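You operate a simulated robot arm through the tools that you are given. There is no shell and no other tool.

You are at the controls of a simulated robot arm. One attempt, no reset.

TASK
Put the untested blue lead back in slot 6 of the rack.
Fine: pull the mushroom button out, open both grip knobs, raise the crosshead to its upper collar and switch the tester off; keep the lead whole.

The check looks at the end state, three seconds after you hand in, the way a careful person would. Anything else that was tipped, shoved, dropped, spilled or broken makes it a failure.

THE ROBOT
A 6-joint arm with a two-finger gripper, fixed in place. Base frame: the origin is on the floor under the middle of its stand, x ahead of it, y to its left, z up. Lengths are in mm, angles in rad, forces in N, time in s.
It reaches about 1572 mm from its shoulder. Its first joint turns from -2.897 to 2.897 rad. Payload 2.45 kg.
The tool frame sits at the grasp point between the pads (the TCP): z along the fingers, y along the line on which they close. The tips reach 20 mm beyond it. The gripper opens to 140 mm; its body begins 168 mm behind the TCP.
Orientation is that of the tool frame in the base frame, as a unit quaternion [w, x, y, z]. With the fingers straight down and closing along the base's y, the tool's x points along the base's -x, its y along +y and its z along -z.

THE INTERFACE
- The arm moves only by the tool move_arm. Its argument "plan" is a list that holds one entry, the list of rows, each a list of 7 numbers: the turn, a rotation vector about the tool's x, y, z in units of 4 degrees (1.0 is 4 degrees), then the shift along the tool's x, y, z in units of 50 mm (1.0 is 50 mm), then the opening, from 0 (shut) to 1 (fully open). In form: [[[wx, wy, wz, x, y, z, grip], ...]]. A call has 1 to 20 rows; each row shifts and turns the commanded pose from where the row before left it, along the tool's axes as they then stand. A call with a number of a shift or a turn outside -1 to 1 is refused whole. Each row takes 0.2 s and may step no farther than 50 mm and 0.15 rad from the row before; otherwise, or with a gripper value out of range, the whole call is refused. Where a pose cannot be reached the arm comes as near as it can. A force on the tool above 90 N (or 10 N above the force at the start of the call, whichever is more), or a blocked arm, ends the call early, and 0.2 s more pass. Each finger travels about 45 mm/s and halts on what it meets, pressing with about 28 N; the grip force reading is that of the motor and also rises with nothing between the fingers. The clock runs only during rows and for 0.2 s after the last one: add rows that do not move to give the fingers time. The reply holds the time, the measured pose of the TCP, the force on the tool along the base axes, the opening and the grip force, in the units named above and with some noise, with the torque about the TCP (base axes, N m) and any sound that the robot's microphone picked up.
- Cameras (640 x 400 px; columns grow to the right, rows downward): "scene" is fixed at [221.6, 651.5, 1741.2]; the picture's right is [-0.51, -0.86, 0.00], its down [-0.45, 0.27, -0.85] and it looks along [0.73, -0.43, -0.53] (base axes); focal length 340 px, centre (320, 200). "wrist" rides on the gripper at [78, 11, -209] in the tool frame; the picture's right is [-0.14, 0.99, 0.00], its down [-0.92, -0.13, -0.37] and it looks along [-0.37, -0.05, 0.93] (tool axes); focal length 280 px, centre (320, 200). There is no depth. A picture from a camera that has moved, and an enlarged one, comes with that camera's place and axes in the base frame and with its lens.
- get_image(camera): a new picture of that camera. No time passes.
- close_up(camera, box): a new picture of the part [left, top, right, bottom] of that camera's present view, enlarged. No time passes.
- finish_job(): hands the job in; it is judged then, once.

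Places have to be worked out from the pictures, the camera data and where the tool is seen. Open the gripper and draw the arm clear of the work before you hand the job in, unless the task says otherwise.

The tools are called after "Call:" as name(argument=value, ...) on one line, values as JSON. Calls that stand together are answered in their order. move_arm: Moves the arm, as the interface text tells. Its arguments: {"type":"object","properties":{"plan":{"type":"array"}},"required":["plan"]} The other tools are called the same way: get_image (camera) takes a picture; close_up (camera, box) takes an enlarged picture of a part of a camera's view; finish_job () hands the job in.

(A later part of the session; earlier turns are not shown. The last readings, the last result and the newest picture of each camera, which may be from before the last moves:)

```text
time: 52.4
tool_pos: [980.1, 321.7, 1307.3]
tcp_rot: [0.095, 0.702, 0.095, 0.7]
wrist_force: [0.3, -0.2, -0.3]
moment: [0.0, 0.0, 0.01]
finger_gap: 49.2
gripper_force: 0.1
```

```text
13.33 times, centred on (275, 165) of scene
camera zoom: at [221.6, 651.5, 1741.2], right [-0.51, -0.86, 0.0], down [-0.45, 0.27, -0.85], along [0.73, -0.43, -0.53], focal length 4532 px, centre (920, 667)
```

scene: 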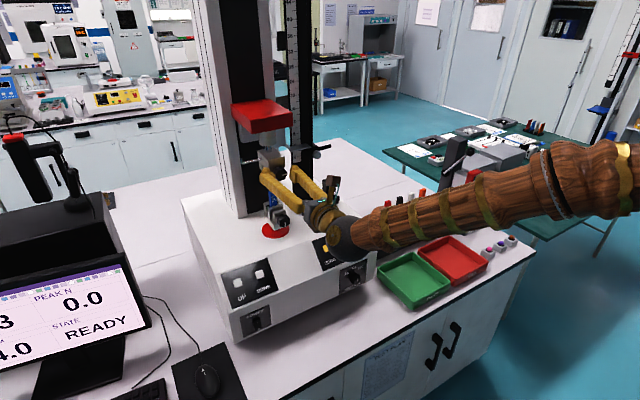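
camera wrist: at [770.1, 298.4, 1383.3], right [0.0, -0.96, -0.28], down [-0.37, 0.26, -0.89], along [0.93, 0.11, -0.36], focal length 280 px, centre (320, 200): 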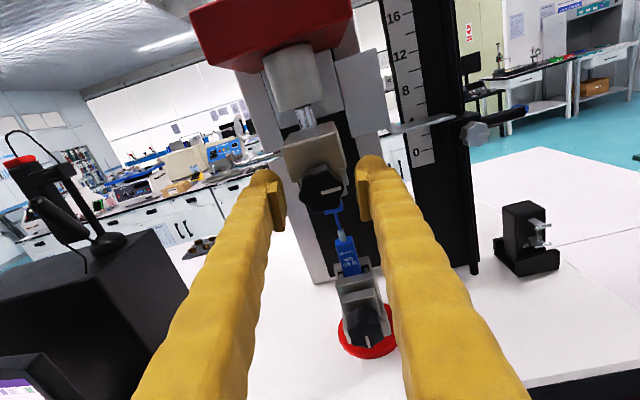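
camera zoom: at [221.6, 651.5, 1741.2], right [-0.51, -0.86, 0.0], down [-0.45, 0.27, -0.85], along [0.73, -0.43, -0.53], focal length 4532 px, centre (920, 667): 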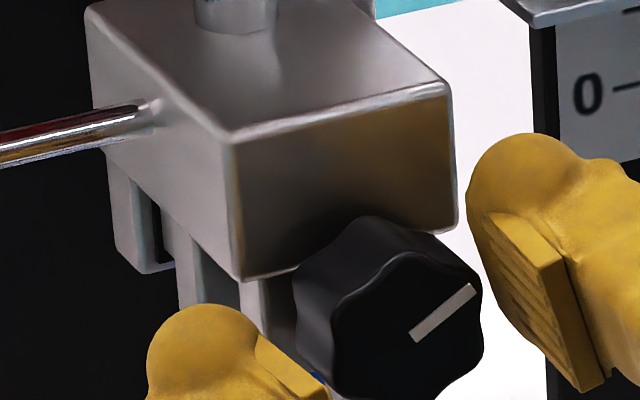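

The knob's axis is about 1.9 mm to the −y side. I shift onto it, grip and turn further counter-clockwise.

Call:
move_arm(plan=[[[0, 0, 0, 0, 0.038, 0, 0.35], [0, 0, 0, 0, 0, 0, 0.25], [0, 0, 0, 0, 0, 0, 0.15], [0, 0, 0, 0, 0, 0, 0.15]]])

Call:
move_arm(plan=[[[0, 0, -1, 0, 0, 0, 0.15], [0, 0, -1, 0, 0, 0, 0.15], [0, 0, -1, 0, 0, 0, 0.15], [0, 0, -1, 0, 0, 0, 0.15], [0, 0, -1, 0, 0, 0, 0.15], [0, 0, -1, 0, 0, 0, 0.15], [0, 0, -1, 0, 0, 0, 0.15], [0, 0, -1, 0, 0, 0, 0.15]]])

Call:
close_up(camera="wrist", box=[240, 100, 400, 240])

Call:
get_image(camera="scene")

```text
time: 53.4
tool_pos: [979.8, 318.9, 1307.1]
tcp_rot: [0.094, 0.702, 0.095, 0.7]
wrist_force: [1.6, 5.5, -0.2]
moment: [0.01, 0.04, 0.06]
finger_gap: 35.5
gripper_force: 40.1
```

```text
time: 55.2
tool_pos: [979.8, 320.0, 1307.3]
tcp_rot: [0.284, 0.648, 0.285, 0.647]
wrist_force: [21.6, 6.0, 6.8]
moment: [0.03, -0.01, 0.0]
finger_gap: 35.5
gripper_force: 44.6
```

```text
2.86 times, centred on (320, 170) of wrist
camera zoom: at [771.2, 369.0, 1369.0], right [0.0, -0.77, 0.64], down [-0.37, -0.59, -0.72], along [0.93, -0.23, -0.29], focal length 801 px, centre (320, 286)
```

zoom: 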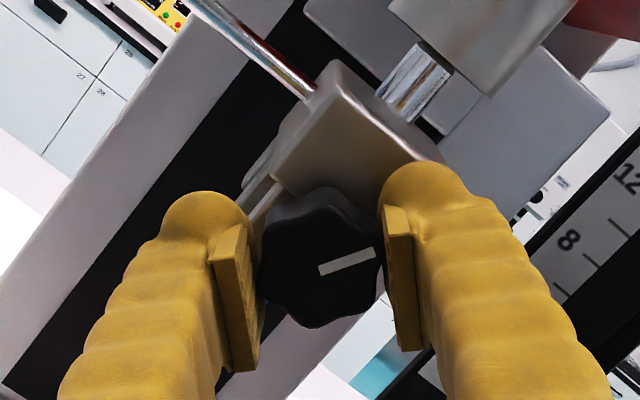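

```text
taken
```

scene: 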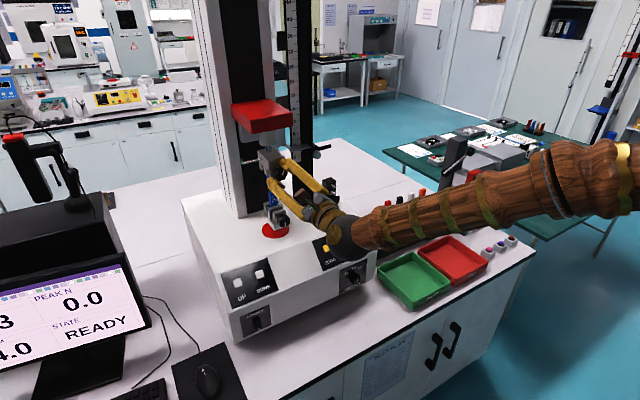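

Now about 146° turned with small side forces. I continue; a 1 mm forward trim relieves the axial pull.

Call:
move_arm(plan=[[[0, 0, -1, 0, 0, 0.02, 0.15], [0, 0, -1, 0, 0, 0, 0.15], [0, 0, -1, 0, 0, 0, 0.15], [0, 0, -1, 0, 0, 0, 0.15], [0, 0, -1, 0, 0, 0, 0.15], [0, 0, -1, 0, 0, 0, 0.15], [0, 0, -1, 0, 0, 0, 0.15], [0, 0, -1, 0, 0, 0, 0.15]]])

Call:
close_up(camera="wrist", box=[240, 100, 400, 240])

Call:
close_up(camera="scene", box=[250, 140, 310, 200])

Call:
close_up(camera="scene", box=[0, 250, 160, 400])

```text
time: 57.0
tool_pos: [980.2, 318.7, 1307.5]
tcp_rot: [0.451, 0.544, 0.453, 0.544]
wrist_force: [-19.2, -3.4, 6.8]
moment: [0.61, -0.07, -0.09]
finger_gap: 35.2
gripper_force: 45.2
```

```text
2.86 times, centred on (320, 170) of wrist
camera zoom: at [771.9, 393.4, 1333.4], right [0.0, -0.32, 0.95], down [-0.37, -0.88, -0.29], along [0.93, -0.35, -0.12], focal length 801 px, centre (320, 286)
```

zoom: 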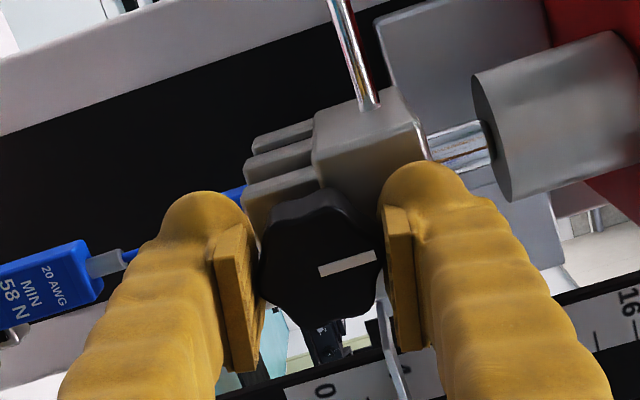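

```text
6.67 times, centred on (280, 170) of scene
camera zoom: at [221.6, 651.5, 1741.2], right [-0.51, -0.86, 0.0], down [-0.45, 0.27, -0.85], along [0.73, -0.43, -0.53], focal length 2266 px, centre (587, 400)
```

zoom: 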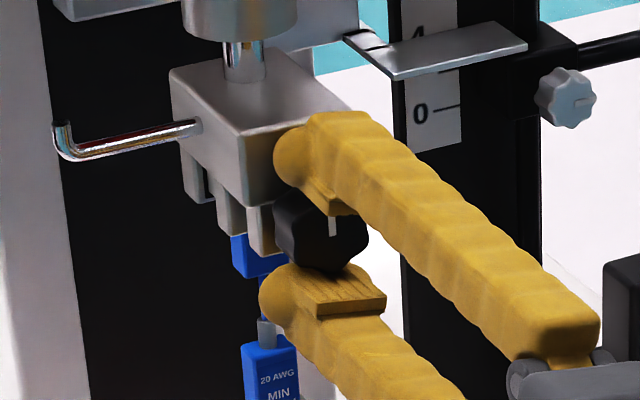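

```text
2.67 times, centred on (80, 325) of scene
camera zoom: at [221.6, 651.5, 1741.2], right [-0.51, -0.86, 0.0], down [-0.45, 0.27, -0.85], along [0.73, -0.43, -0.53], focal length 906 px, centre (960, -133)
```

zoom: 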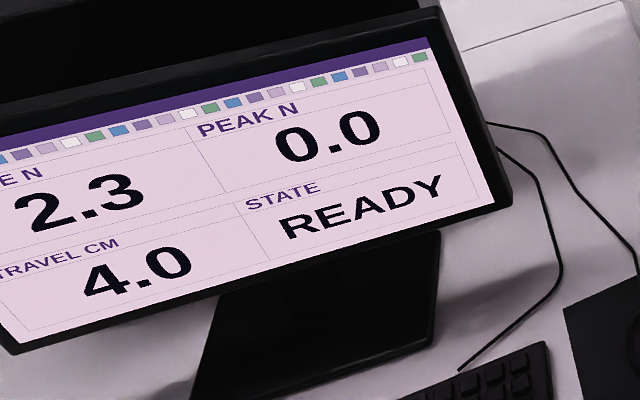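

Torque has risen to 0.6 N·m with the mark nearly straight up (about 174°): this looks like the open end of its travel. I nudge slightly further to confirm a stop.

Call:
move_arm(plan=[[[0, 0, -0.7, 0, 0, 0, 0.15], [0, 0, -0.7, 0, 0, 0, 0.15]]])

Call:
close_up(camera="wrist", box=[240, 100, 400, 240])

Call:
close_up(camera="scene", box=[260, 150, 290, 180])

```text
time: 57.6
tool_pos: [981.5, 319.5, 1308.9]
tcp_rot: [0.477, 0.521, 0.479, 0.522]
wrist_force: [5.8, -6.4, 9.5]
moment: [0.81, -0.11, -0.13]
finger_gap: 35.4
gripper_force: 45.3
```

```text
2.86 times, centred on (320, 170) of wrist
camera zoom: at [772.2, 395.3, 1326.1], right [0.0, -0.22, 0.97], down [-0.37, -0.91, -0.21], along [0.93, -0.36, -0.08], focal length 801 px, centre (320, 286)
```

zoom: 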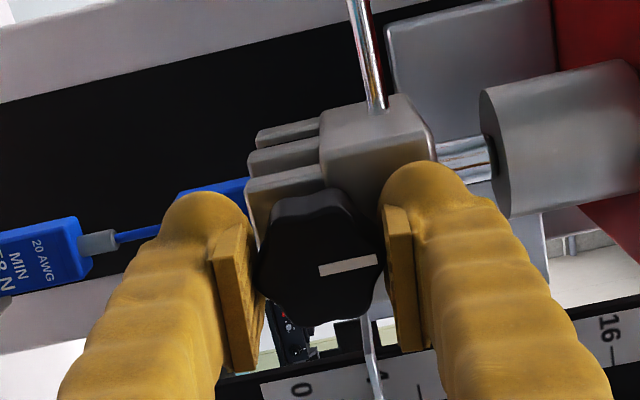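

```text
13.33 times, centred on (275, 165) of scene
camera zoom: at [221.6, 651.5, 1741.2], right [-0.51, -0.86, 0.0], down [-0.45, 0.27, -0.85], along [0.73, -0.43, -0.53], focal length 4532 px, centre (920, 667)
```

zoom: 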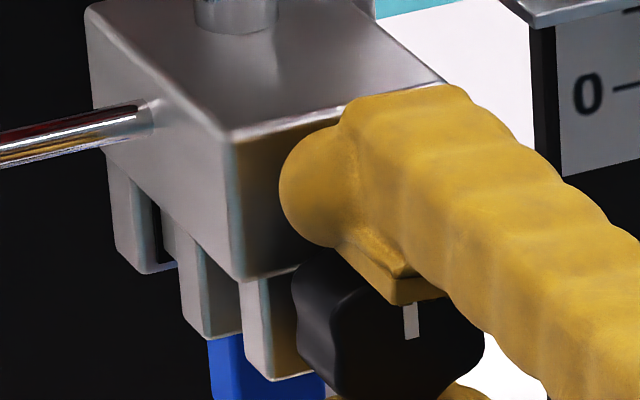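

The mark points straight up, torque is rising against a stop and the middle jaw has moved forward about 2 mm. I release and back off to see whether the knob stays and the lead is freed.

Call:
move_arm(plan=[[[0, 0, 0, 0, 0, 0, 0.3], [0, 0, 0, 0, 0, 0, 0.45], [0, 0, 0, 0, 0, 0, 0.45], [0, 0, 0, 0, 0, -0.5, 0.45], [0, 0, 0, 0, 0, -0.8, 0.45], [0, 0, 0, 0, 0, -0.8, 0.45], [0, 0, 0, 0, 0, 0, 0.45]]])

Call:
close_up(camera="wrist", box=[250, 100, 390, 220])

Call:
close_up(camera="scene", box=[260, 150, 290, 180])

Call:
close_up(camera="scene", box=[0, 250, 160, 400])

Call:
close_up(camera="scene", box=[240, 130, 310, 245])

```text
time: 59.2
tool_pos: [875.1, 318.8, 1307.1]
tcp_rot: [0.477, 0.522, 0.478, 0.521]
wrist_force: [0.2, 0.1, 0.1]
moment: [-0.01, 0.02, 0.0]
finger_gap: 62.9
gripper_force: 0.0
```

```text
3.33 times, centred on (320, 160) of wrist
camera zoom: at [666.5, 395.9, 1326.2], right [0.0, -0.22, 0.97], down [-0.37, -0.91, -0.21], along [0.93, -0.36, -0.09], focal length 935 px, centre (320, 333)
```

zoom: 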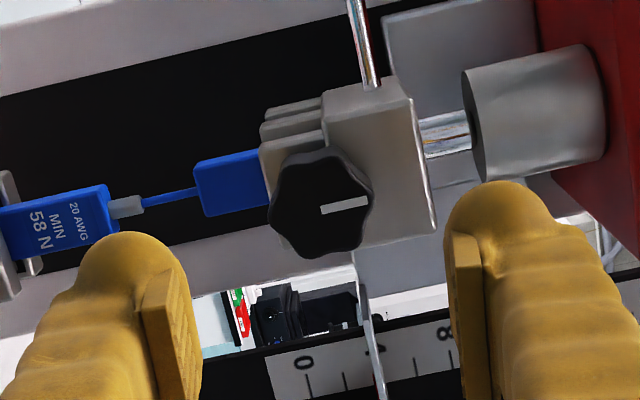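

```text
13.33 times, centred on (275, 165) of scene
camera zoom: at [221.6, 651.5, 1741.2], right [-0.51, -0.86, 0.0], down [-0.45, 0.27, -0.85], along [0.73, -0.43, -0.53], focal length 4532 px, centre (920, 667)
```

zoom: 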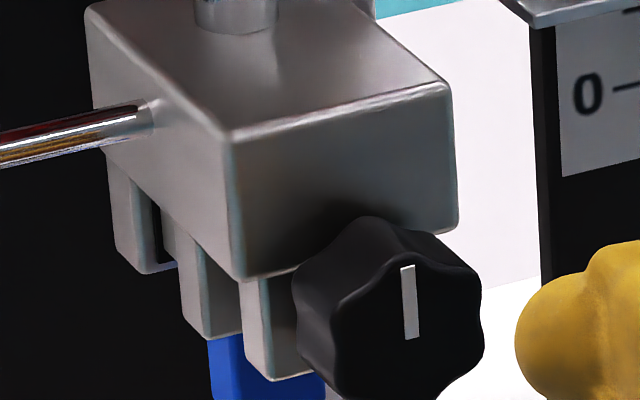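

```text
2.67 times, centred on (80, 325) of scene
camera zoom: at [221.6, 651.5, 1741.2], right [-0.51, -0.86, 0.0], down [-0.45, 0.27, -0.85], along [0.73, -0.43, -0.53], focal length 906 px, centre (960, -133)
```

zoom: 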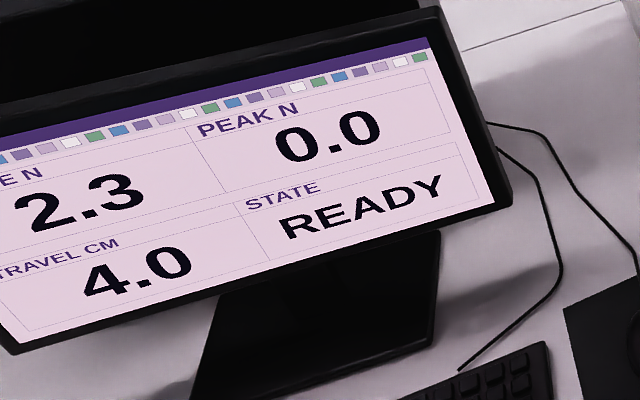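

```text
3.48 times, centred on (275, 188) of scene
camera zoom: at [221.6, 651.5, 1741.2], right [-0.51, -0.86, 0.0], down [-0.45, 0.27, -0.85], along [0.73, -0.43, -0.53], focal length 1182 px, centre (476, 244)
```

zoom: 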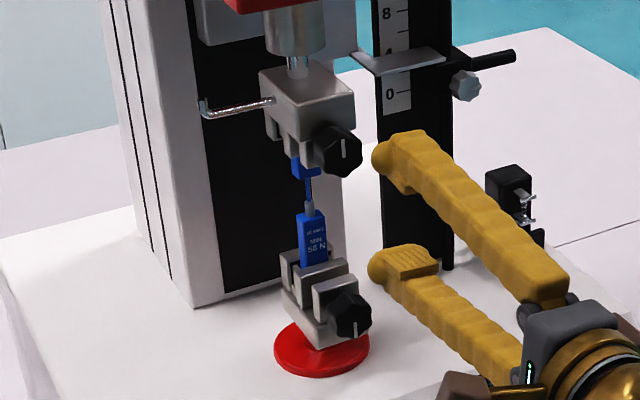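

The knob rests with its mark straight up. I zoom in hard on the upper jaw from the wrist side to judge the gap around the boot.

Call:
close_up(camera="wrist", box=[280, 110, 340, 170])

Call:
close_up(camera="scene", box=[262, 155, 282, 175])

```text
6.67 times, centred on (310, 140) of wrist
camera zoom: at [666.5, 395.9, 1326.2], right [0.0, -0.22, 0.97], down [-0.37, -0.91, -0.21], along [0.93, -0.36, -0.09], focal length 1869 px, centre (387, 600)
```

zoom: 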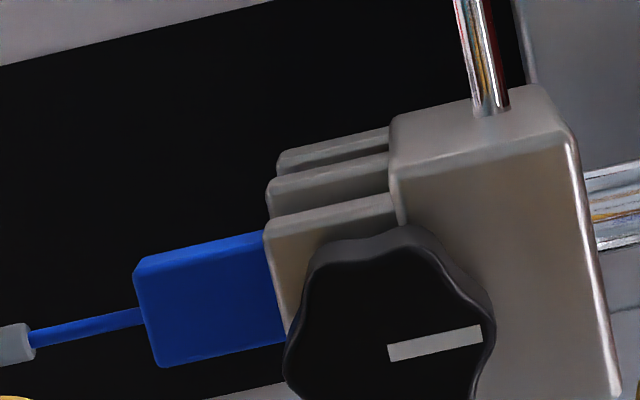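

```text
16.00 times, centred on (272, 165) of scene
camera zoom: at [221.6, 651.5, 1741.2], right [-0.51, -0.86, 0.0], down [-0.45, 0.27, -0.85], along [0.73, -0.43, -0.53], focal length 5439 px, centre (1088, 760)
```

zoom: 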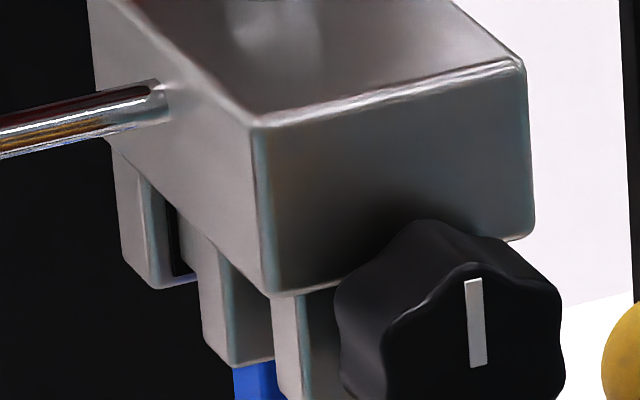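

Upper grip is at its open stop. I'll open the lower grip before any raising, so that nothing can strain the lead. First I roll back 180° in free space to have the full turn available again.

Call:
move_arm(plan=[[[0, 0, 1, 0, 0, -0.5, 0.5], [0, 0, 1, 0, 0, 0, 0.5], [0, 0, 1, 0, 0, 0, 0.5], [0, 0, 1, 0, 0, 0, 0.5], [0, 0, 1, 0, 0, 0, 0.5], [0, 0, 1, 0, 0, 0, 0.5], [0, 0, 1, 0, 0, 0, 0.5], [0, 0, 1, 0, 0, 0, 0.5], [0, 0, 1, 0, 0, 0, 0.5], [0, 0, 1, 0, 0, 0, 0.5], [0, 0, 1, 0, 0, 0, 0.5], [0, 0, 1, 0, 0, 0, 0.5], [0, 0, 1, 0, 0, 0, 0.5], [0, 0, 1, 0, 0, 0, 0.5], [0, 0, 1, 0, 0, 0, 0.5], [0, 0, 1, 0, 0, 0, 0.5], [0, 0, 1, 0, 0, 0, 0.5], [0, 0, 1, 0, 0, 0, 0.5], [0, 0, 1, 0, 0, 0, 0.5], [0, 0, 1, 0, 0, 0, 0.5]]])

Call:
move_arm(plan=[[[0, 0, 1, 0, 0, 0, 0.5], [0, 0, 1, 0, 0, 0, 0.5], [0, 0, 1, 0, 0, 0, 0.5], [0, 0, 1, 0, 0, 0, 0.5], [0, 0, 1, 0, 0, 0, 0.5], [0, 0, 1, 0, 0, 0, 0.5], [0, 0, 1, 0, 0, 0, 0.5], [0, 0, 1, 0, 0, 0, 0.5], [0, 0, 1, 0, 0, 0, 0.5], [0, 0, 1, 0, 0, 0, 0.5], [0, 0, 1, 0, 0, 0, 0.5], [0, 0, 1, 0, 0, 0, 0.5], [0, 0, 1, 0, 0, 0, 0.5], [0, 0, 1, 0, 0, 0, 0.5], [0, 0, 1, 0, 0, 0, 0.5], [0, 0, 1, 0, 0, 0, 0.5], [0, 0, 1, 0, 0, 0, 0.5], [0, 0, 1, 0, 0, 0, 0.5], [0, 0, 1, 0, 0, 0, 0.5], [0, 0, 1, 0, 0, 0, 0.5]]])

Call:
get_image(camera="wrist")

Call:
get_image(camera="scene")

```text
time: 63.4
tool_pos: [850.2, 318.6, 1306.5]
tcp_rot: [0.03, 0.708, 0.031, 0.705]
wrist_force: [-0.2, 0.4, -0.1]
moment: [-0.01, 0.04, -0.01]
finger_gap: 70.1
gripper_force: 0.0
```

```text
time: 67.6
tool_pos: [850.8, 319.8, 1308.2]
tcp_rot: [-0.43, 0.562, -0.43, 0.56]
wrist_force: [0.9, -0.6, 0.2]
moment: [0.0, 0.01, -0.04]
finger_gap: 70.1
gripper_force: 0.1
```

```text
taken
camera wrist: at [642.2, 240.1, 1318.0], right [0.0, -0.12, -0.99], down [-0.37, 0.92, -0.11], along [0.93, 0.37, -0.05], focal length 280 px, centre (320, 200)
```

wrist: 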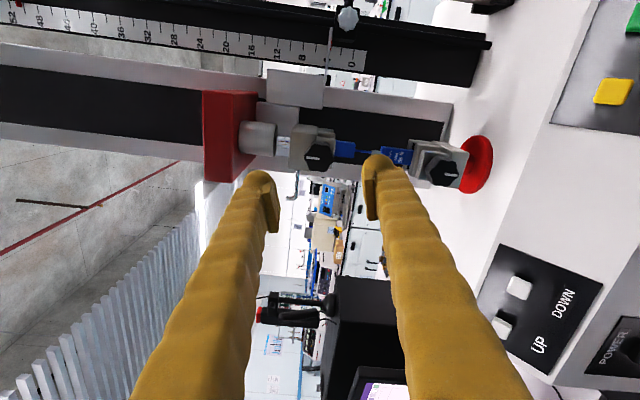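

```text
taken
```

scene: 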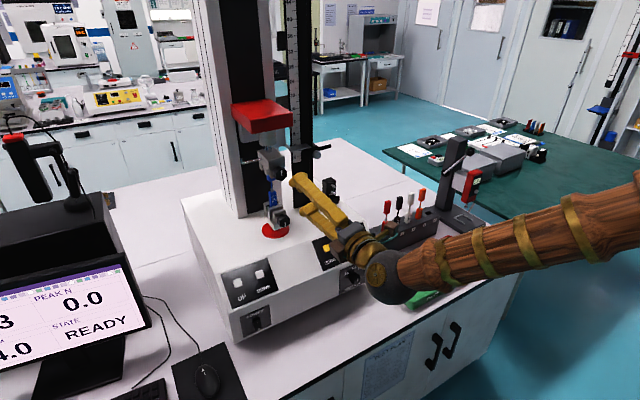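

I finish the roll to vertical fingers and come down to a standoff in front of the lower knob.

Call:
move_arm(plan=[[[0, 0, 1, 0, 0, 0, 0.45], [0, 0, 1, 0, 0, 0, 0.43], [0, 0, 1, 0, 0, 0, 0.43], [0, 0, 0.75, 0, 0, 0, 0.43], [0, 0, 0, 0, 0.82, 0.15, 0.43], [0, 0, 0, 0, 0.82, 0.15, 0.43], [0, 0, 0, 0, 0.82, 0.15, 0.43], [0, 0, 0, 0, 0.82, 0.15, 0.43], [0, 0, 0, 0, 0, 0, 0.43]]])

Call:
get_image(camera="wrist")

Call:
close_up(camera="wrist", box=[250, 100, 390, 220])

Call:
close_up(camera="scene", box=[245, 175, 345, 265])

```text
time: 69.6
tool_pos: [880.1, 319.3, 1143.6]
tcp_rot: [-0.499, 0.501, -0.501, 0.499]
wrist_force: [-0.1, -0.6, 0.8]
moment: [0.03, 0.02, 0.02]
finger_gap: 60.1
gripper_force: 0.1
```

```text
taken
camera wrist: at [670.7, 240.0, 1133.5], right [0.0, 0.14, -0.99], down [-0.37, 0.92, 0.13], along [0.93, 0.37, 0.05], focal length 280 px, centre (320, 200)
```

wrist: 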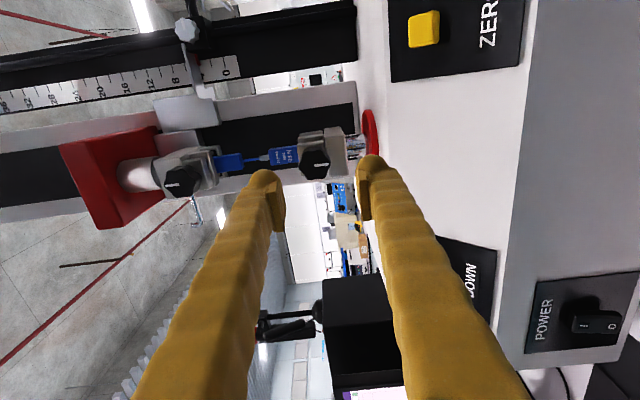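

```text
3.33 times, centred on (320, 160) of wrist
camera zoom: at [670.7, 240.0, 1133.5], right [0.0, 0.14, -0.99], down [-0.37, 0.92, 0.13], along [0.93, 0.37, 0.05], focal length 935 px, centre (320, 333)
```

zoom: 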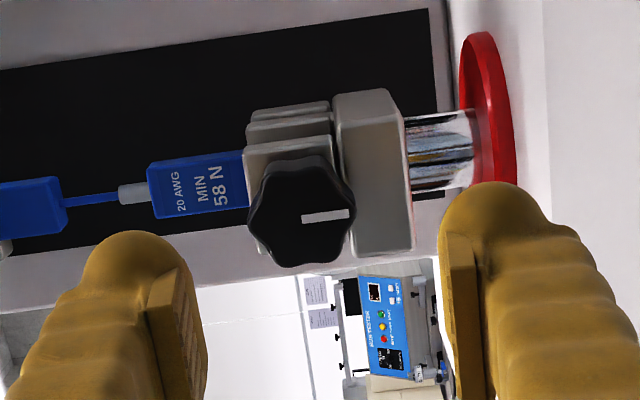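

```text
4.44 times, centred on (295, 220) of scene
camera zoom: at [221.6, 651.5, 1741.2], right [-0.51, -0.86, 0.0], down [-0.45, 0.27, -0.85], along [0.73, -0.43, -0.53], focal length 1511 px, centre (431, 111)
```

zoom: 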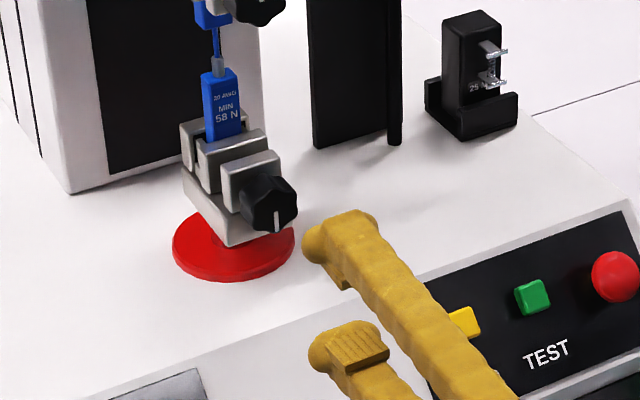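

The lower knob's axis is about 7 mm higher (z ≈ 1151), face at x ≈ 983.5. I correct upward and move in, stopping with the pads over the knob.

Call:
move_arm(plan=[[[0, 0, 0, 0, -0.148, 0, 0.43], [0, 0, 0, 0, 0, 0.6, 0.43], [0, 0, 0, 0, 0, 0.6, 0.43], [0, 0, 0, 0, 0, 0, 0.43]]])

Call:
close_up(camera="wrist", box=[240, 100, 400, 240])

Call:
close_up(camera="scene", box=[245, 175, 345, 265])

```text
time: 70.6
tool_pos: [940.2, 318.7, 1151.8]
tcp_rot: [-0.5, 0.501, -0.5, 0.499]
wrist_force: [0.0, -0.1, -0.9]
moment: [0.01, 0.02, 0.01]
finger_gap: 60.2
gripper_force: 0.1
```

```text
2.86 times, centred on (320, 170) of wrist
camera zoom: at [731.2, 239.8, 1141.4], right [0.0, 0.14, -0.99], down [-0.37, 0.92, 0.13], along [0.93, 0.37, 0.05], focal length 801 px, centre (320, 286)
```

zoom: 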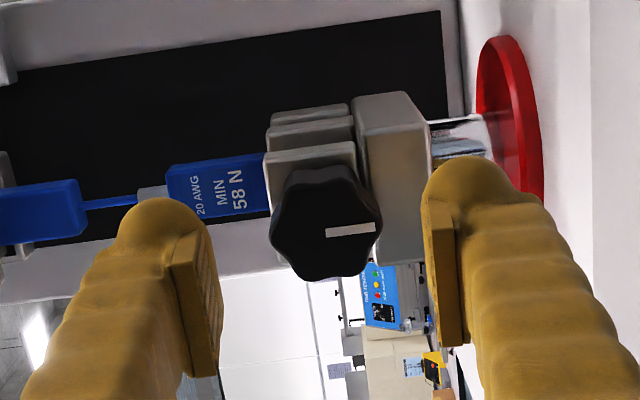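

```text
4.44 times, centred on (295, 220) of scene
camera zoom: at [221.6, 651.5, 1741.2], right [-0.51, -0.86, 0.0], down [-0.45, 0.27, -0.85], along [0.73, -0.43, -0.53], focal length 1511 px, centre (431, 111)
```

zoom: 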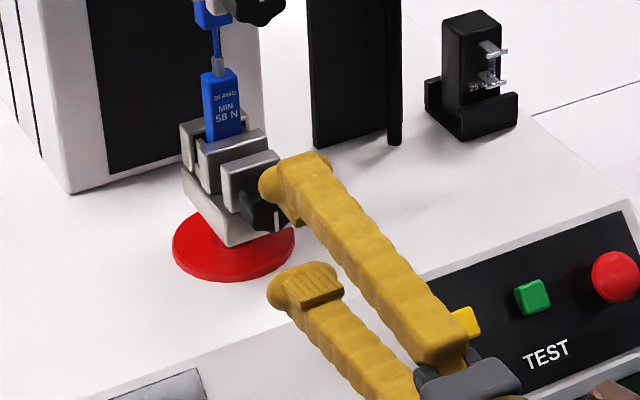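

Trim 2 mm down and 1 mm toward +y, advance 39 mm, then check before closing.

Call:
move_arm(plan=[[[0, 0, 0, -0.02, 0.036, 0, 0.43], [0, 0, 0, 0, 0, 0.4, 0.43], [0, 0, 0, 0, 0, 0.38, 0.43], [0, 0, 0, 0, 0, 0, 0.43]]])

Call:
close_up(camera="wrist", box=[240, 100, 400, 240])

Call:
close_up(camera="scene", box=[245, 175, 345, 265])

```text
time: 71.6
tool_pos: [980.0, 319.2, 1149.7]
tcp_rot: [-0.5, 0.501, -0.5, 0.499]
wrist_force: [0.2, -0.7, -0.4]
moment: [0.0, 0.0, 0.01]
finger_gap: 60.3
gripper_force: 0.1
```

```text
2.86 times, centred on (320, 170) of wrist
camera zoom: at [770.7, 240.6, 1138.7], right [0.0, 0.14, -0.99], down [-0.37, 0.92, 0.13], along [0.93, 0.37, 0.05], focal length 801 px, centre (320, 286)
```

zoom: 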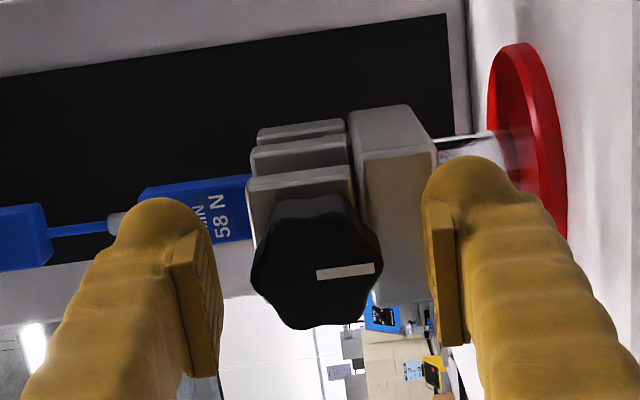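

```text
4.44 times, centred on (295, 220) of scene
camera zoom: at [221.6, 651.5, 1741.2], right [-0.51, -0.86, 0.0], down [-0.45, 0.27, -0.85], along [0.73, -0.43, -0.53], focal length 1511 px, centre (431, 111)
```

zoom: 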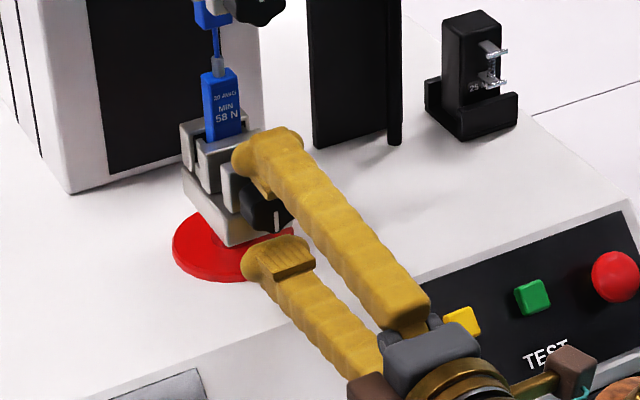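

Centred within about 1 mm. I close on the lower knob and turn it counter-clockwise.

Call:
move_arm(plan=[[[0, 0, 0, -0.015, -0.01, 0, 0.43], [0, 0, 0, 0, 0, 0, 0.3], [0, 0, 0, 0, 0, 0, 0.2], [0, 0, 0, 0, 0, 0, 0.15], [0, 0, 0, 0, 0, 0, 0.15]]])

Call:
move_arm(plan=[[[0, 0, -1, 0, 0, 0, 0.15], [0, 0, -1, 0, 0, 0, 0.15], [0, 0, -1, 0, 0, 0, 0.15], [0, 0, -1, 0, 0, 0, 0.15], [0, 0, -1, 0, 0, 0, 0.15], [0, 0, -1, 0, 0, 0, 0.15]]])

Call:
close_up(camera="wrist", box=[240, 100, 400, 240])

Call:
close_up(camera="scene", box=[245, 130, 345, 245])

```text
time: 72.8
tool_pos: [979.6, 320.7, 1149.6]
tcp_rot: [-0.499, 0.502, -0.5, 0.499]
wrist_force: [3.4, 0.8, 4.7]
moment: [-0.03, -0.06, 0.05]
finger_gap: 35.5
gripper_force: 44.6
```

```text
time: 74.2
tool_pos: [979.3, 321.4, 1150.1]
tcp_rot: [-0.384, 0.595, -0.385, 0.592]
wrist_force: [9.2, -8.3, 4.3]
moment: [0.02, -0.13, -0.19]
finger_gap: 35.4
gripper_force: 45.7
```

```text
2.86 times, centred on (320, 170) of wrist
camera zoom: at [770.7, 244.2, 1172.3], right [0.0, -0.28, -0.96], down [-0.37, 0.89, -0.26], along [0.93, 0.35, -0.11], focal length 801 px, centre (320, 286)
```

zoom: 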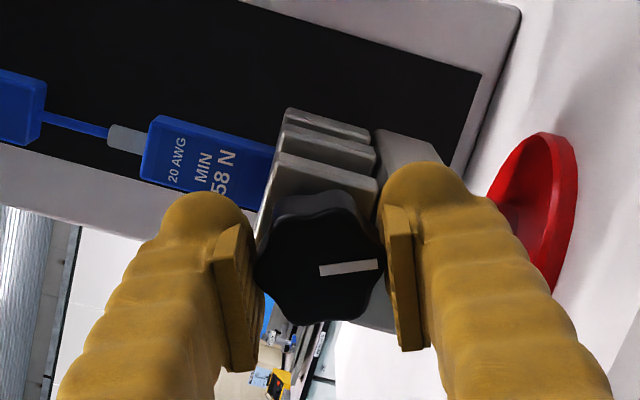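

```text
3.48 times, centred on (295, 188) of scene
camera zoom: at [221.6, 651.5, 1741.2], right [-0.51, -0.86, 0.0], down [-0.45, 0.27, -0.85], along [0.73, -0.43, -0.53], focal length 1182 px, centre (407, 244)
```

zoom: 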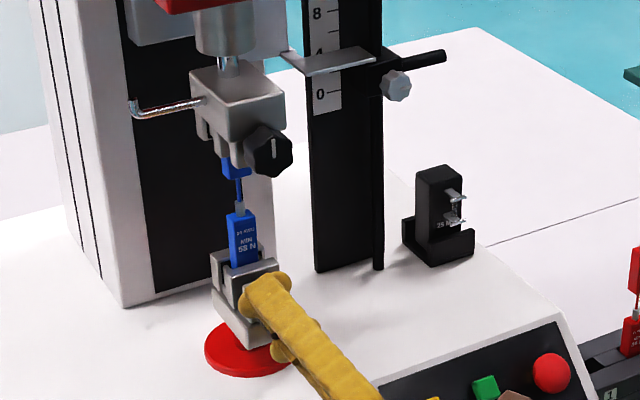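

Turning smoothly with low forces. I continue.

Call:
move_arm(plan=[[[0, 0, -1, 0, 0, 0, 0.15], [0, 0, -1, 0, 0, 0, 0.15], [0, 0, -1, 0, 0, 0, 0.15], [0, 0, -1, 0, 0, 0, 0.15], [0, 0, -1, 0, 0, 0, 0.15], [0, 0, -1, 0, 0, 0, 0.15], [0, 0, -1, 0, 0, 0, 0.15]]])

Call:
close_up(camera="wrist", box=[240, 100, 400, 240])

Call:
close_up(camera="scene", box=[245, 130, 345, 245])

```text
time: 75.8
tool_pos: [979.8, 320.2, 1150.2]
tcp_rot: [-0.231, 0.67, -0.229, 0.667]
wrist_force: [-7.1, -20.3, 1.4]
moment: [0.01, -0.08, -0.29]
finger_gap: 35.6
gripper_force: 44.6
```

```text
2.86 times, centred on (320, 170) of wrist
camera zoom: at [770.7, 263.3, 1205.0], right [0.0, -0.7, -0.72], down [-0.37, 0.67, -0.65], along [0.93, 0.27, -0.26], focal length 801 px, centre (320, 286)
```

zoom: 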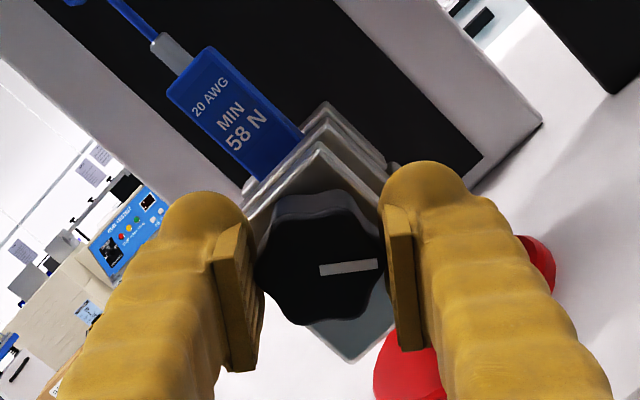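

```text
3.48 times, centred on (295, 188) of scene
camera zoom: at [221.6, 651.5, 1741.2], right [-0.51, -0.86, 0.0], down [-0.45, 0.27, -0.85], along [0.73, -0.43, -0.53], focal length 1182 px, centre (407, 244)
```

zoom: 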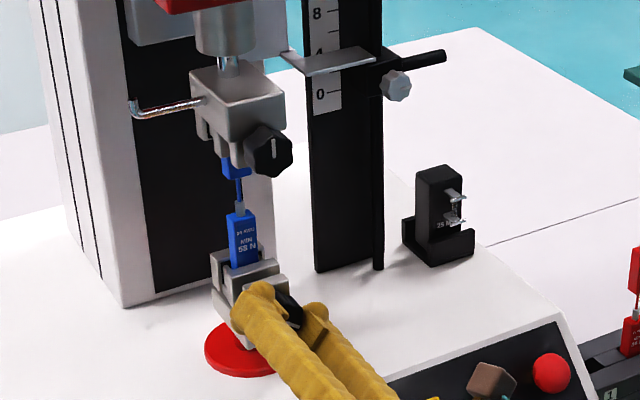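

Slight push toward −y; I trim 1 mm that way while continuing the turn.

Call:
move_arm(plan=[[[0, 0, -1, 0.012, 0.016, 0, 0.15], [0, 0, -1, 0, 0, 0, 0.15], [0, 0, -1, 0, 0, 0, 0.15], [0, 0, -1, 0, 0, 0, 0.15], [0, 0, -1, 0, 0, 0, 0.15], [0, 0, -1, 0, 0, 0, 0.15], [0, 0, -1, 0, 0, 0, 0.15], [0, 0, -1, 0, 0, 0, 0.15]]])

Call:
close_up(camera="wrist", box=[240, 100, 400, 240])

Call:
close_up(camera="scene", box=[245, 130, 345, 245])

```text
time: 77.6
tool_pos: [979.8, 321.0, 1149.0]
tcp_rot: [-0.038, 0.708, -0.035, 0.705]
wrist_force: [3.7, -0.5, -8.4]
moment: [-0.01, 0.04, 0.0]
finger_gap: 35.3
gripper_force: 45.0
```

```text
2.86 times, centred on (320, 170) of wrist
camera zoom: at [770.9, 300.5, 1226.5], right [0.0, -0.97, -0.24], down [-0.37, 0.22, -0.9], along [0.93, 0.09, -0.36], focal length 801 px, centre (320, 286)
```

zoom: 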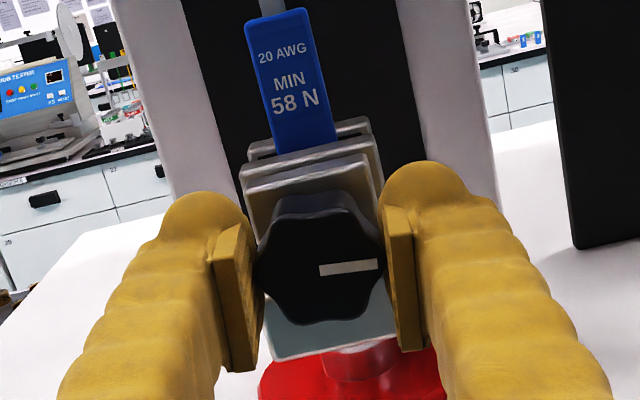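

```text
3.48 times, centred on (295, 188) of scene
camera zoom: at [221.6, 651.5, 1741.2], right [-0.51, -0.86, 0.0], down [-0.45, 0.27, -0.85], along [0.73, -0.43, -0.53], focal length 1182 px, centre (407, 244)
```

zoom: 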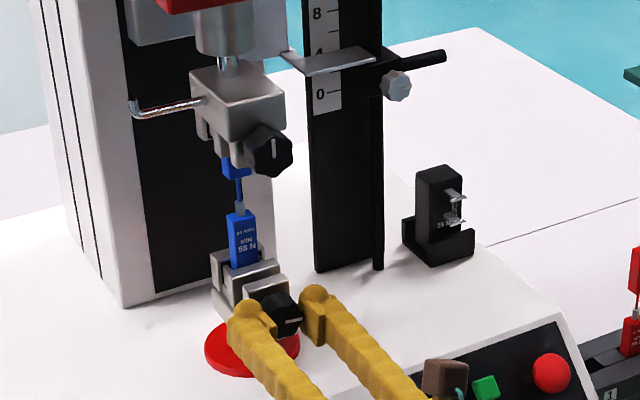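

Halfway (mark at 3 o'clock), forces low. I keep turning.

Call:
move_arm(plan=[[[0, 0, -1, 0, 0, 0, 0.15], [0, 0, -1, 0, 0, 0, 0.15], [0, 0, -1, 0, 0, 0, 0.15], [0, 0, -1, 0, 0, 0, 0.15], [0, 0, -1, 0, 0, 0, 0.15], [0, 0, -1, 0, 0, 0, 0.15], [0, 0, -1, 0, 0, 0, 0.15], [0, 0, -1, 0, 0, 0, 0.15], [0, 0, -1, 0, 0, 0, 0.15], [0, 0, -1, 0, 0, 0, 0.15]]])

Call:
close_up(camera="wrist", box=[240, 100, 400, 240])

Call:
close_up(camera="scene", box=[245, 130, 345, 245])

```text
time: 79.8
tool_pos: [979.7, 318.5, 1149.5]
tcp_rot: [0.207, 0.677, 0.208, 0.675]
wrist_force: [-10.3, -8.8, -7.5]
moment: [0.01, 0.04, -0.11]
finger_gap: 35.6
gripper_force: 45.1
```

```text
2.86 times, centred on (320, 170) of wrist
camera zoom: at [770.7, 353.8, 1220.9], right [0.0, -0.9, 0.44], down [-0.37, -0.41, -0.83], along [0.93, -0.16, -0.33], focal length 801 px, centre (320, 286)
```

zoom: 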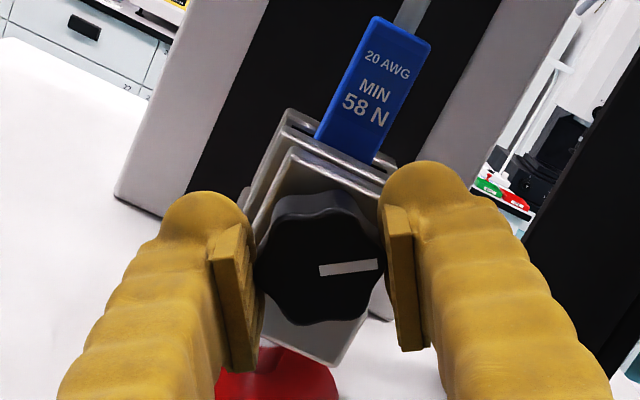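

```text
3.48 times, centred on (295, 188) of scene
camera zoom: at [221.6, 651.5, 1741.2], right [-0.51, -0.86, 0.0], down [-0.45, 0.27, -0.85], along [0.73, -0.43, -0.53], focal length 1182 px, centre (407, 244)
```

zoom: 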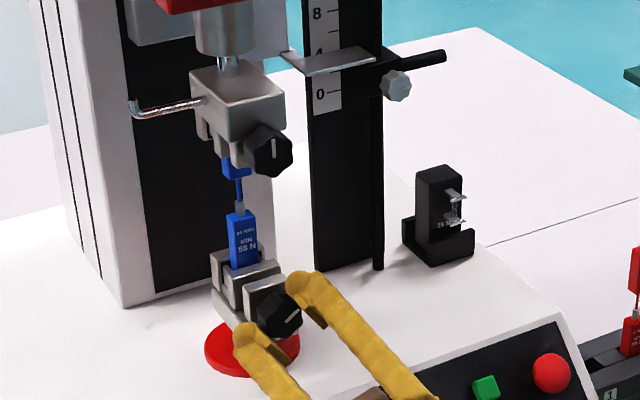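

About 125° now. I carry on toward the stop.

Call:
move_arm(plan=[[[0, 0, -1, 0, 0, 0, 0.15], [0, 0, -1, 0, 0, 0, 0.15], [0, 0, -1, 0, 0, 0, 0.15], [0, 0, -1, 0, 0, 0, 0.15], [0, 0, -1, 0, 0, 0, 0.15], [0, 0, -1, 0, 0, 0, 0.15], [0, 0, -1, 0, 0, 0, 0.15], [0, 0, -1, 0, 0, 0, 0.15], [0, 0, -1, 0, 0, 0, 0.15], [0, 0, -1, 0, 0, 0, 0.15]]])

Call:
close_up(camera="wrist", box=[240, 100, 400, 240])

Call:
close_up(camera="scene", box=[245, 130, 345, 245])

Call:
close_up(camera="scene", box=[0, 250, 160, 400])

```text
time: 82.0
tool_pos: [980.2, 319.8, 1149.1]
tcp_rot: [0.425, 0.565, 0.427, 0.563]
wrist_force: [1.5, -14.4, -1.7]
moment: [0.0, -0.01, -0.19]
finger_gap: 35.6
gripper_force: 44.7
```

```text
2.86 times, centred on (320, 170) of wrist
camera zoom: at [770.7, 391.1, 1182.1], right [0.0, -0.4, 0.91], down [-0.37, -0.85, -0.37], along [0.93, -0.34, -0.15], focal length 801 px, centre (320, 286)
```

zoom: 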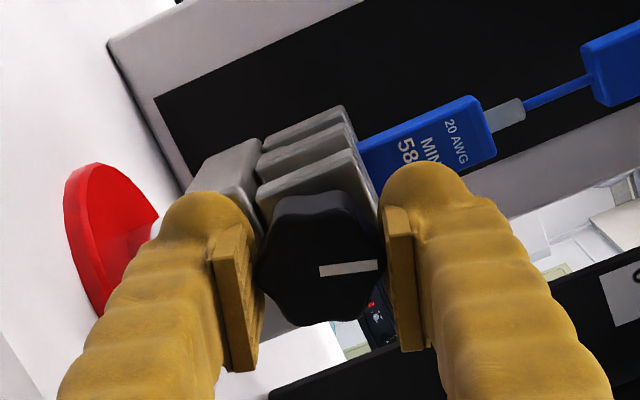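

```text
3.48 times, centred on (295, 188) of scene
camera zoom: at [221.6, 651.5, 1741.2], right [-0.51, -0.86, 0.0], down [-0.45, 0.27, -0.85], along [0.73, -0.43, -0.53], focal length 1182 px, centre (407, 244)
```

zoom: 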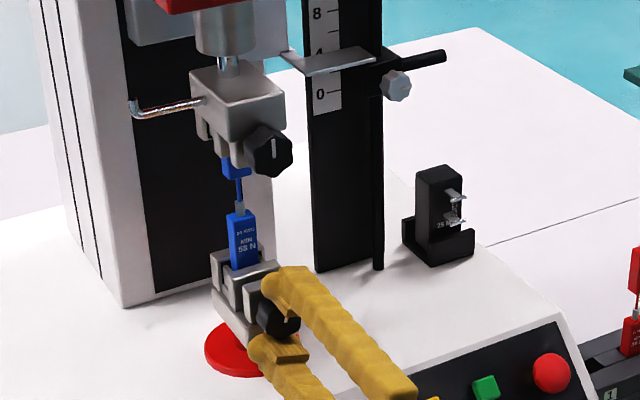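

```text
2.67 times, centred on (80, 325) of scene
camera zoom: at [221.6, 651.5, 1741.2], right [-0.51, -0.86, 0.0], down [-0.45, 0.27, -0.85], along [0.73, -0.43, -0.53], focal length 906 px, centre (960, -133)
```

zoom: 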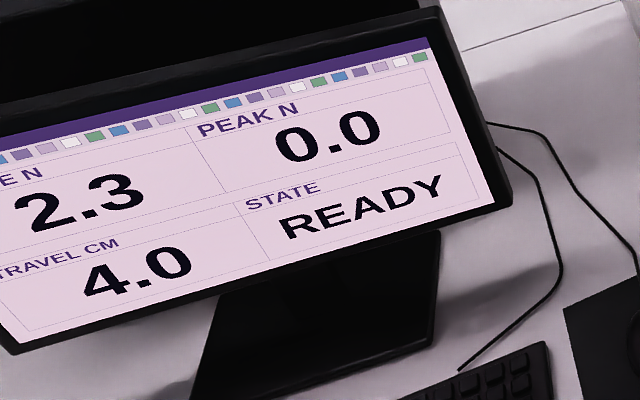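

At 161°, no stop yet. A further 18° should reach it.

Call:
move_arm(plan=[[[0, 0, -1, 0, 0, 0, 0.15], [0, 0, -1, 0, 0, 0, 0.15], [0, 0, -1, 0, 0, 0, 0.15], [0, 0, -1, 0, 0, 0, 0.15], [0, 0, -0.7, 0, 0, 0, 0.15]]])

Call:
close_up(camera="wrist", box=[240, 100, 400, 240])

Call:
close_up(camera="scene", box=[245, 130, 345, 245])

Call:
close_up(camera="scene", box=[0, 250, 160, 400])

```text
time: 83.2
tool_pos: [979.9, 320.9, 1150.1]
tcp_rot: [0.512, 0.487, 0.514, 0.486]
wrist_force: [14.7, -8.3, 6.1]
moment: [0.43, -0.07, -0.08]
finger_gap: 35.3
gripper_force: 44.8
```

```text
2.86 times, centred on (320, 170) of wrist
camera zoom: at [770.4, 398.1, 1157.3], right [0.0, -0.09, 1.0], down [-0.37, -0.93, -0.08], along [0.93, -0.37, -0.03], focal length 801 px, centre (320, 286)
```

zoom: 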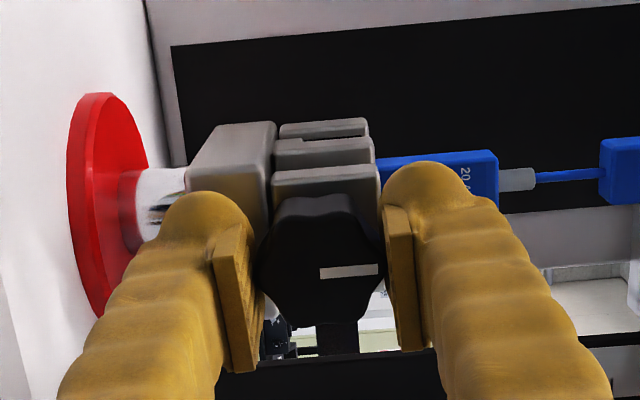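

```text
3.48 times, centred on (295, 188) of scene
camera zoom: at [221.6, 651.5, 1741.2], right [-0.51, -0.86, 0.0], down [-0.45, 0.27, -0.85], along [0.73, -0.43, -0.53], focal length 1182 px, centre (407, 244)
```

zoom: 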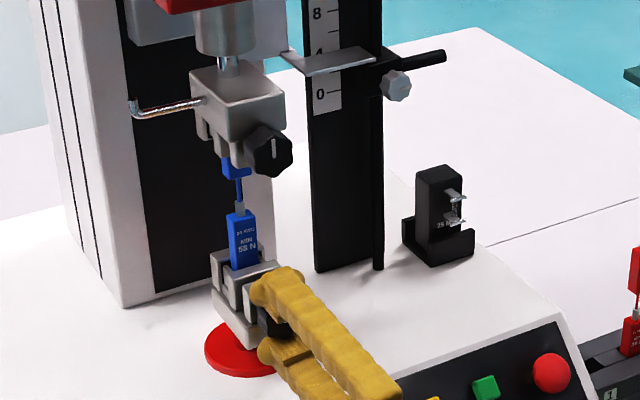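

```text
2.67 times, centred on (80, 325) of scene
camera zoom: at [221.6, 651.5, 1741.2], right [-0.51, -0.86, 0.0], down [-0.45, 0.27, -0.85], along [0.73, -0.43, -0.53], focal length 906 px, centre (960, -133)
```

zoom: 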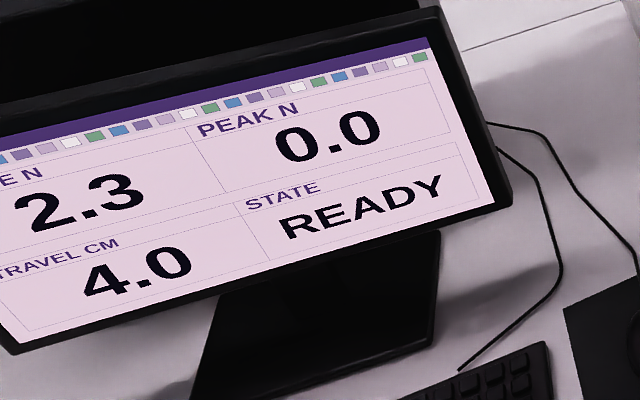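

The stop torque is appearing with the mark up. A last small nudge, then I release, back away and inspect both jaws.

Call:
move_arm(plan=[[[0, 0, -0.6, 0, 0, 0, 0.15], [0, 0, 0, 0, 0, 0, 0.15]]])

Call:
move_arm(plan=[[[0, 0, 0, 0, 0, 0, 0.3], [0, 0, 0, 0, 0, 0, 0.43], [0, 0, 0, 0, 0, 0, 0.43], [0, 0, 0, 0, 0, -0.4, 0.43], [0, 0, 0, 0, 0, -0.8, 0.43], [0, 0, 0, 0, 0, -0.8, 0.43], [0, 0, 0, 0, 0, -0.8, 0.43], [0, 0, 0, 0, 0, 0, 0.43]]])

Call:
get_image(camera="wrist")

Call:
close_up(camera="scene", box=[260, 200, 290, 230])

Call:
close_up(camera="scene", box=[240, 130, 310, 245])

Call:
get_image(camera="scene")

```text
time: 83.8
tool_pos: [979.1, 320.3, 1150.5]
tcp_rot: [0.521, 0.478, 0.523, 0.476]
wrist_force: [11.8, 3.3, 8.5]
moment: [0.27, -0.05, 0.04]
finger_gap: 35.3
gripper_force: 44.6
```

```text
time: 85.6
tool_pos: [838.5, 319.5, 1151.4]
tcp_rot: [0.521, 0.477, 0.524, 0.476]
wrist_force: [0.6, -0.2, 0.0]
moment: [-0.02, -0.01, -0.01]
finger_gap: 60.3
gripper_force: 0.0
```

```text
taken
camera wrist: at [630.3, 397.7, 1154.9], right [0.0, -0.05, 1.0], down [-0.37, -0.93, -0.04], along [0.93, -0.37, -0.02], focal length 280 px, centre (320, 200)
```

wrist: 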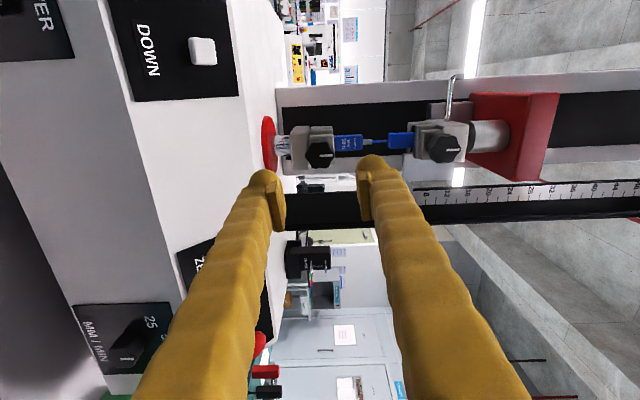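

```text
13.33 times, centred on (275, 215) of scene
camera zoom: at [221.6, 651.5, 1741.2], right [-0.51, -0.86, 0.0], down [-0.45, 0.27, -0.85], along [0.73, -0.43, -0.53], focal length 4532 px, centre (920, 0)
```

zoom: 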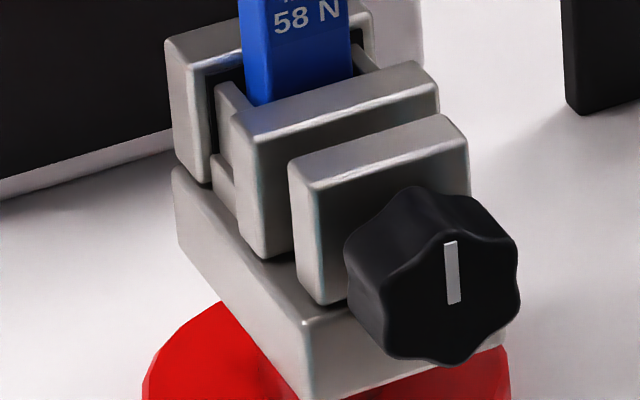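

```text
3.48 times, centred on (275, 188) of scene
camera zoom: at [221.6, 651.5, 1741.2], right [-0.51, -0.86, 0.0], down [-0.45, 0.27, -0.85], along [0.73, -0.43, -0.53], focal length 1182 px, centre (476, 244)
```

zoom: 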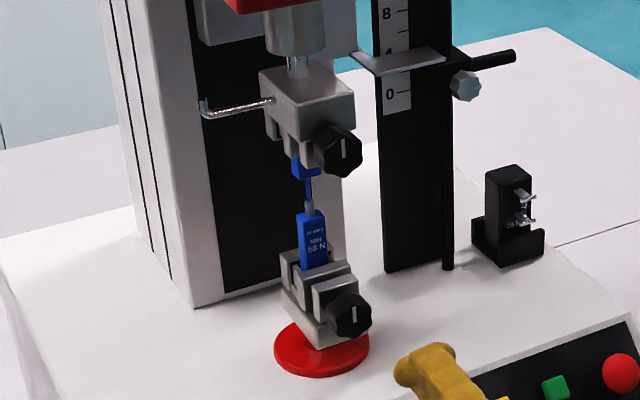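

```text
taken
```

scene: 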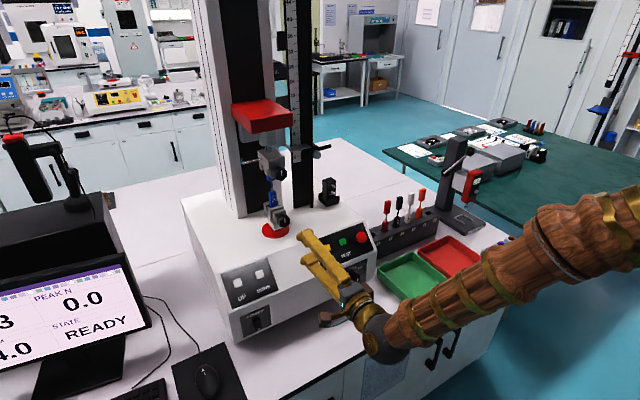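

Both jaws are visibly open (marks up, middle jaws moved forward about 4 mm) and the lead stands in its pocket. Next is the UP button near (929, 502, 1045): I close the fingers, move in front of it and tilt down toward the panel.

Call:
move_arm(plan=[[[0, 0, 0, 0.92, -0.066, -0.02, 0.2], [0, 0, 0, 0.92, -0.066, -0.02, 0], [0, 0, 0, 0.92, -0.066, -0.02, 0], [0, 0, 0, 0.92, -0.066, -0.02, 0], [1, 0, 0, 0, 0, 0, 0], [1, 0, 0, 0, 0, 0, 0], [1, 0, 0, 0, 0, 0, 0], [1, 0, 0, 0, 0, 0, 0], [1, 0, 0, 0, 0, 0, 0], [1, 0, 0, 0, 0, 0, 0], [1, 0, 0, 0, 0, 0, 0], [0.5, 0, 0, 0, 0, 0, 0], [0, 0, 0, 0, 0, 0, 0]]])

Call:
get_image(camera="wrist")

Call:
get_image(camera="scene")

```text
time: 88.4
tool_pos: [836.6, 501.8, 1120.1]
tcp_rot: [0.38, 0.596, 0.629, 0.324]
wrist_force: [-0.1, 0.1, -0.2]
moment: [0.02, -0.03, -0.01]
finger_gap: 0.0
gripper_force: 28.0
```

```text
taken
camera wrist: at [660.0, 589.4, 1226.8], right [0.5, -0.06, 0.86], down [-0.38, -0.91, 0.16], along [0.78, -0.41, -0.48], focal length 280 px, centre (320, 200)
```

wrist: 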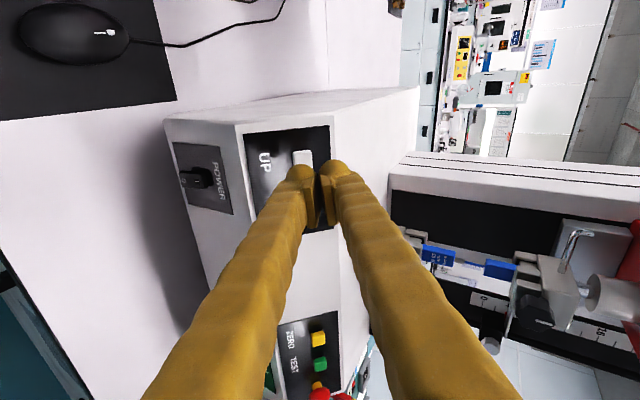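

```text
taken
```

scene: 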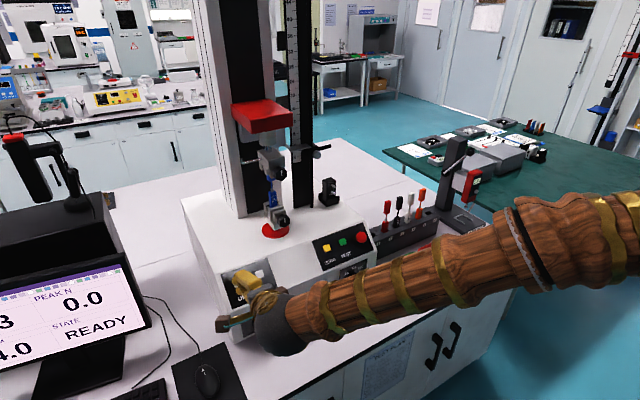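

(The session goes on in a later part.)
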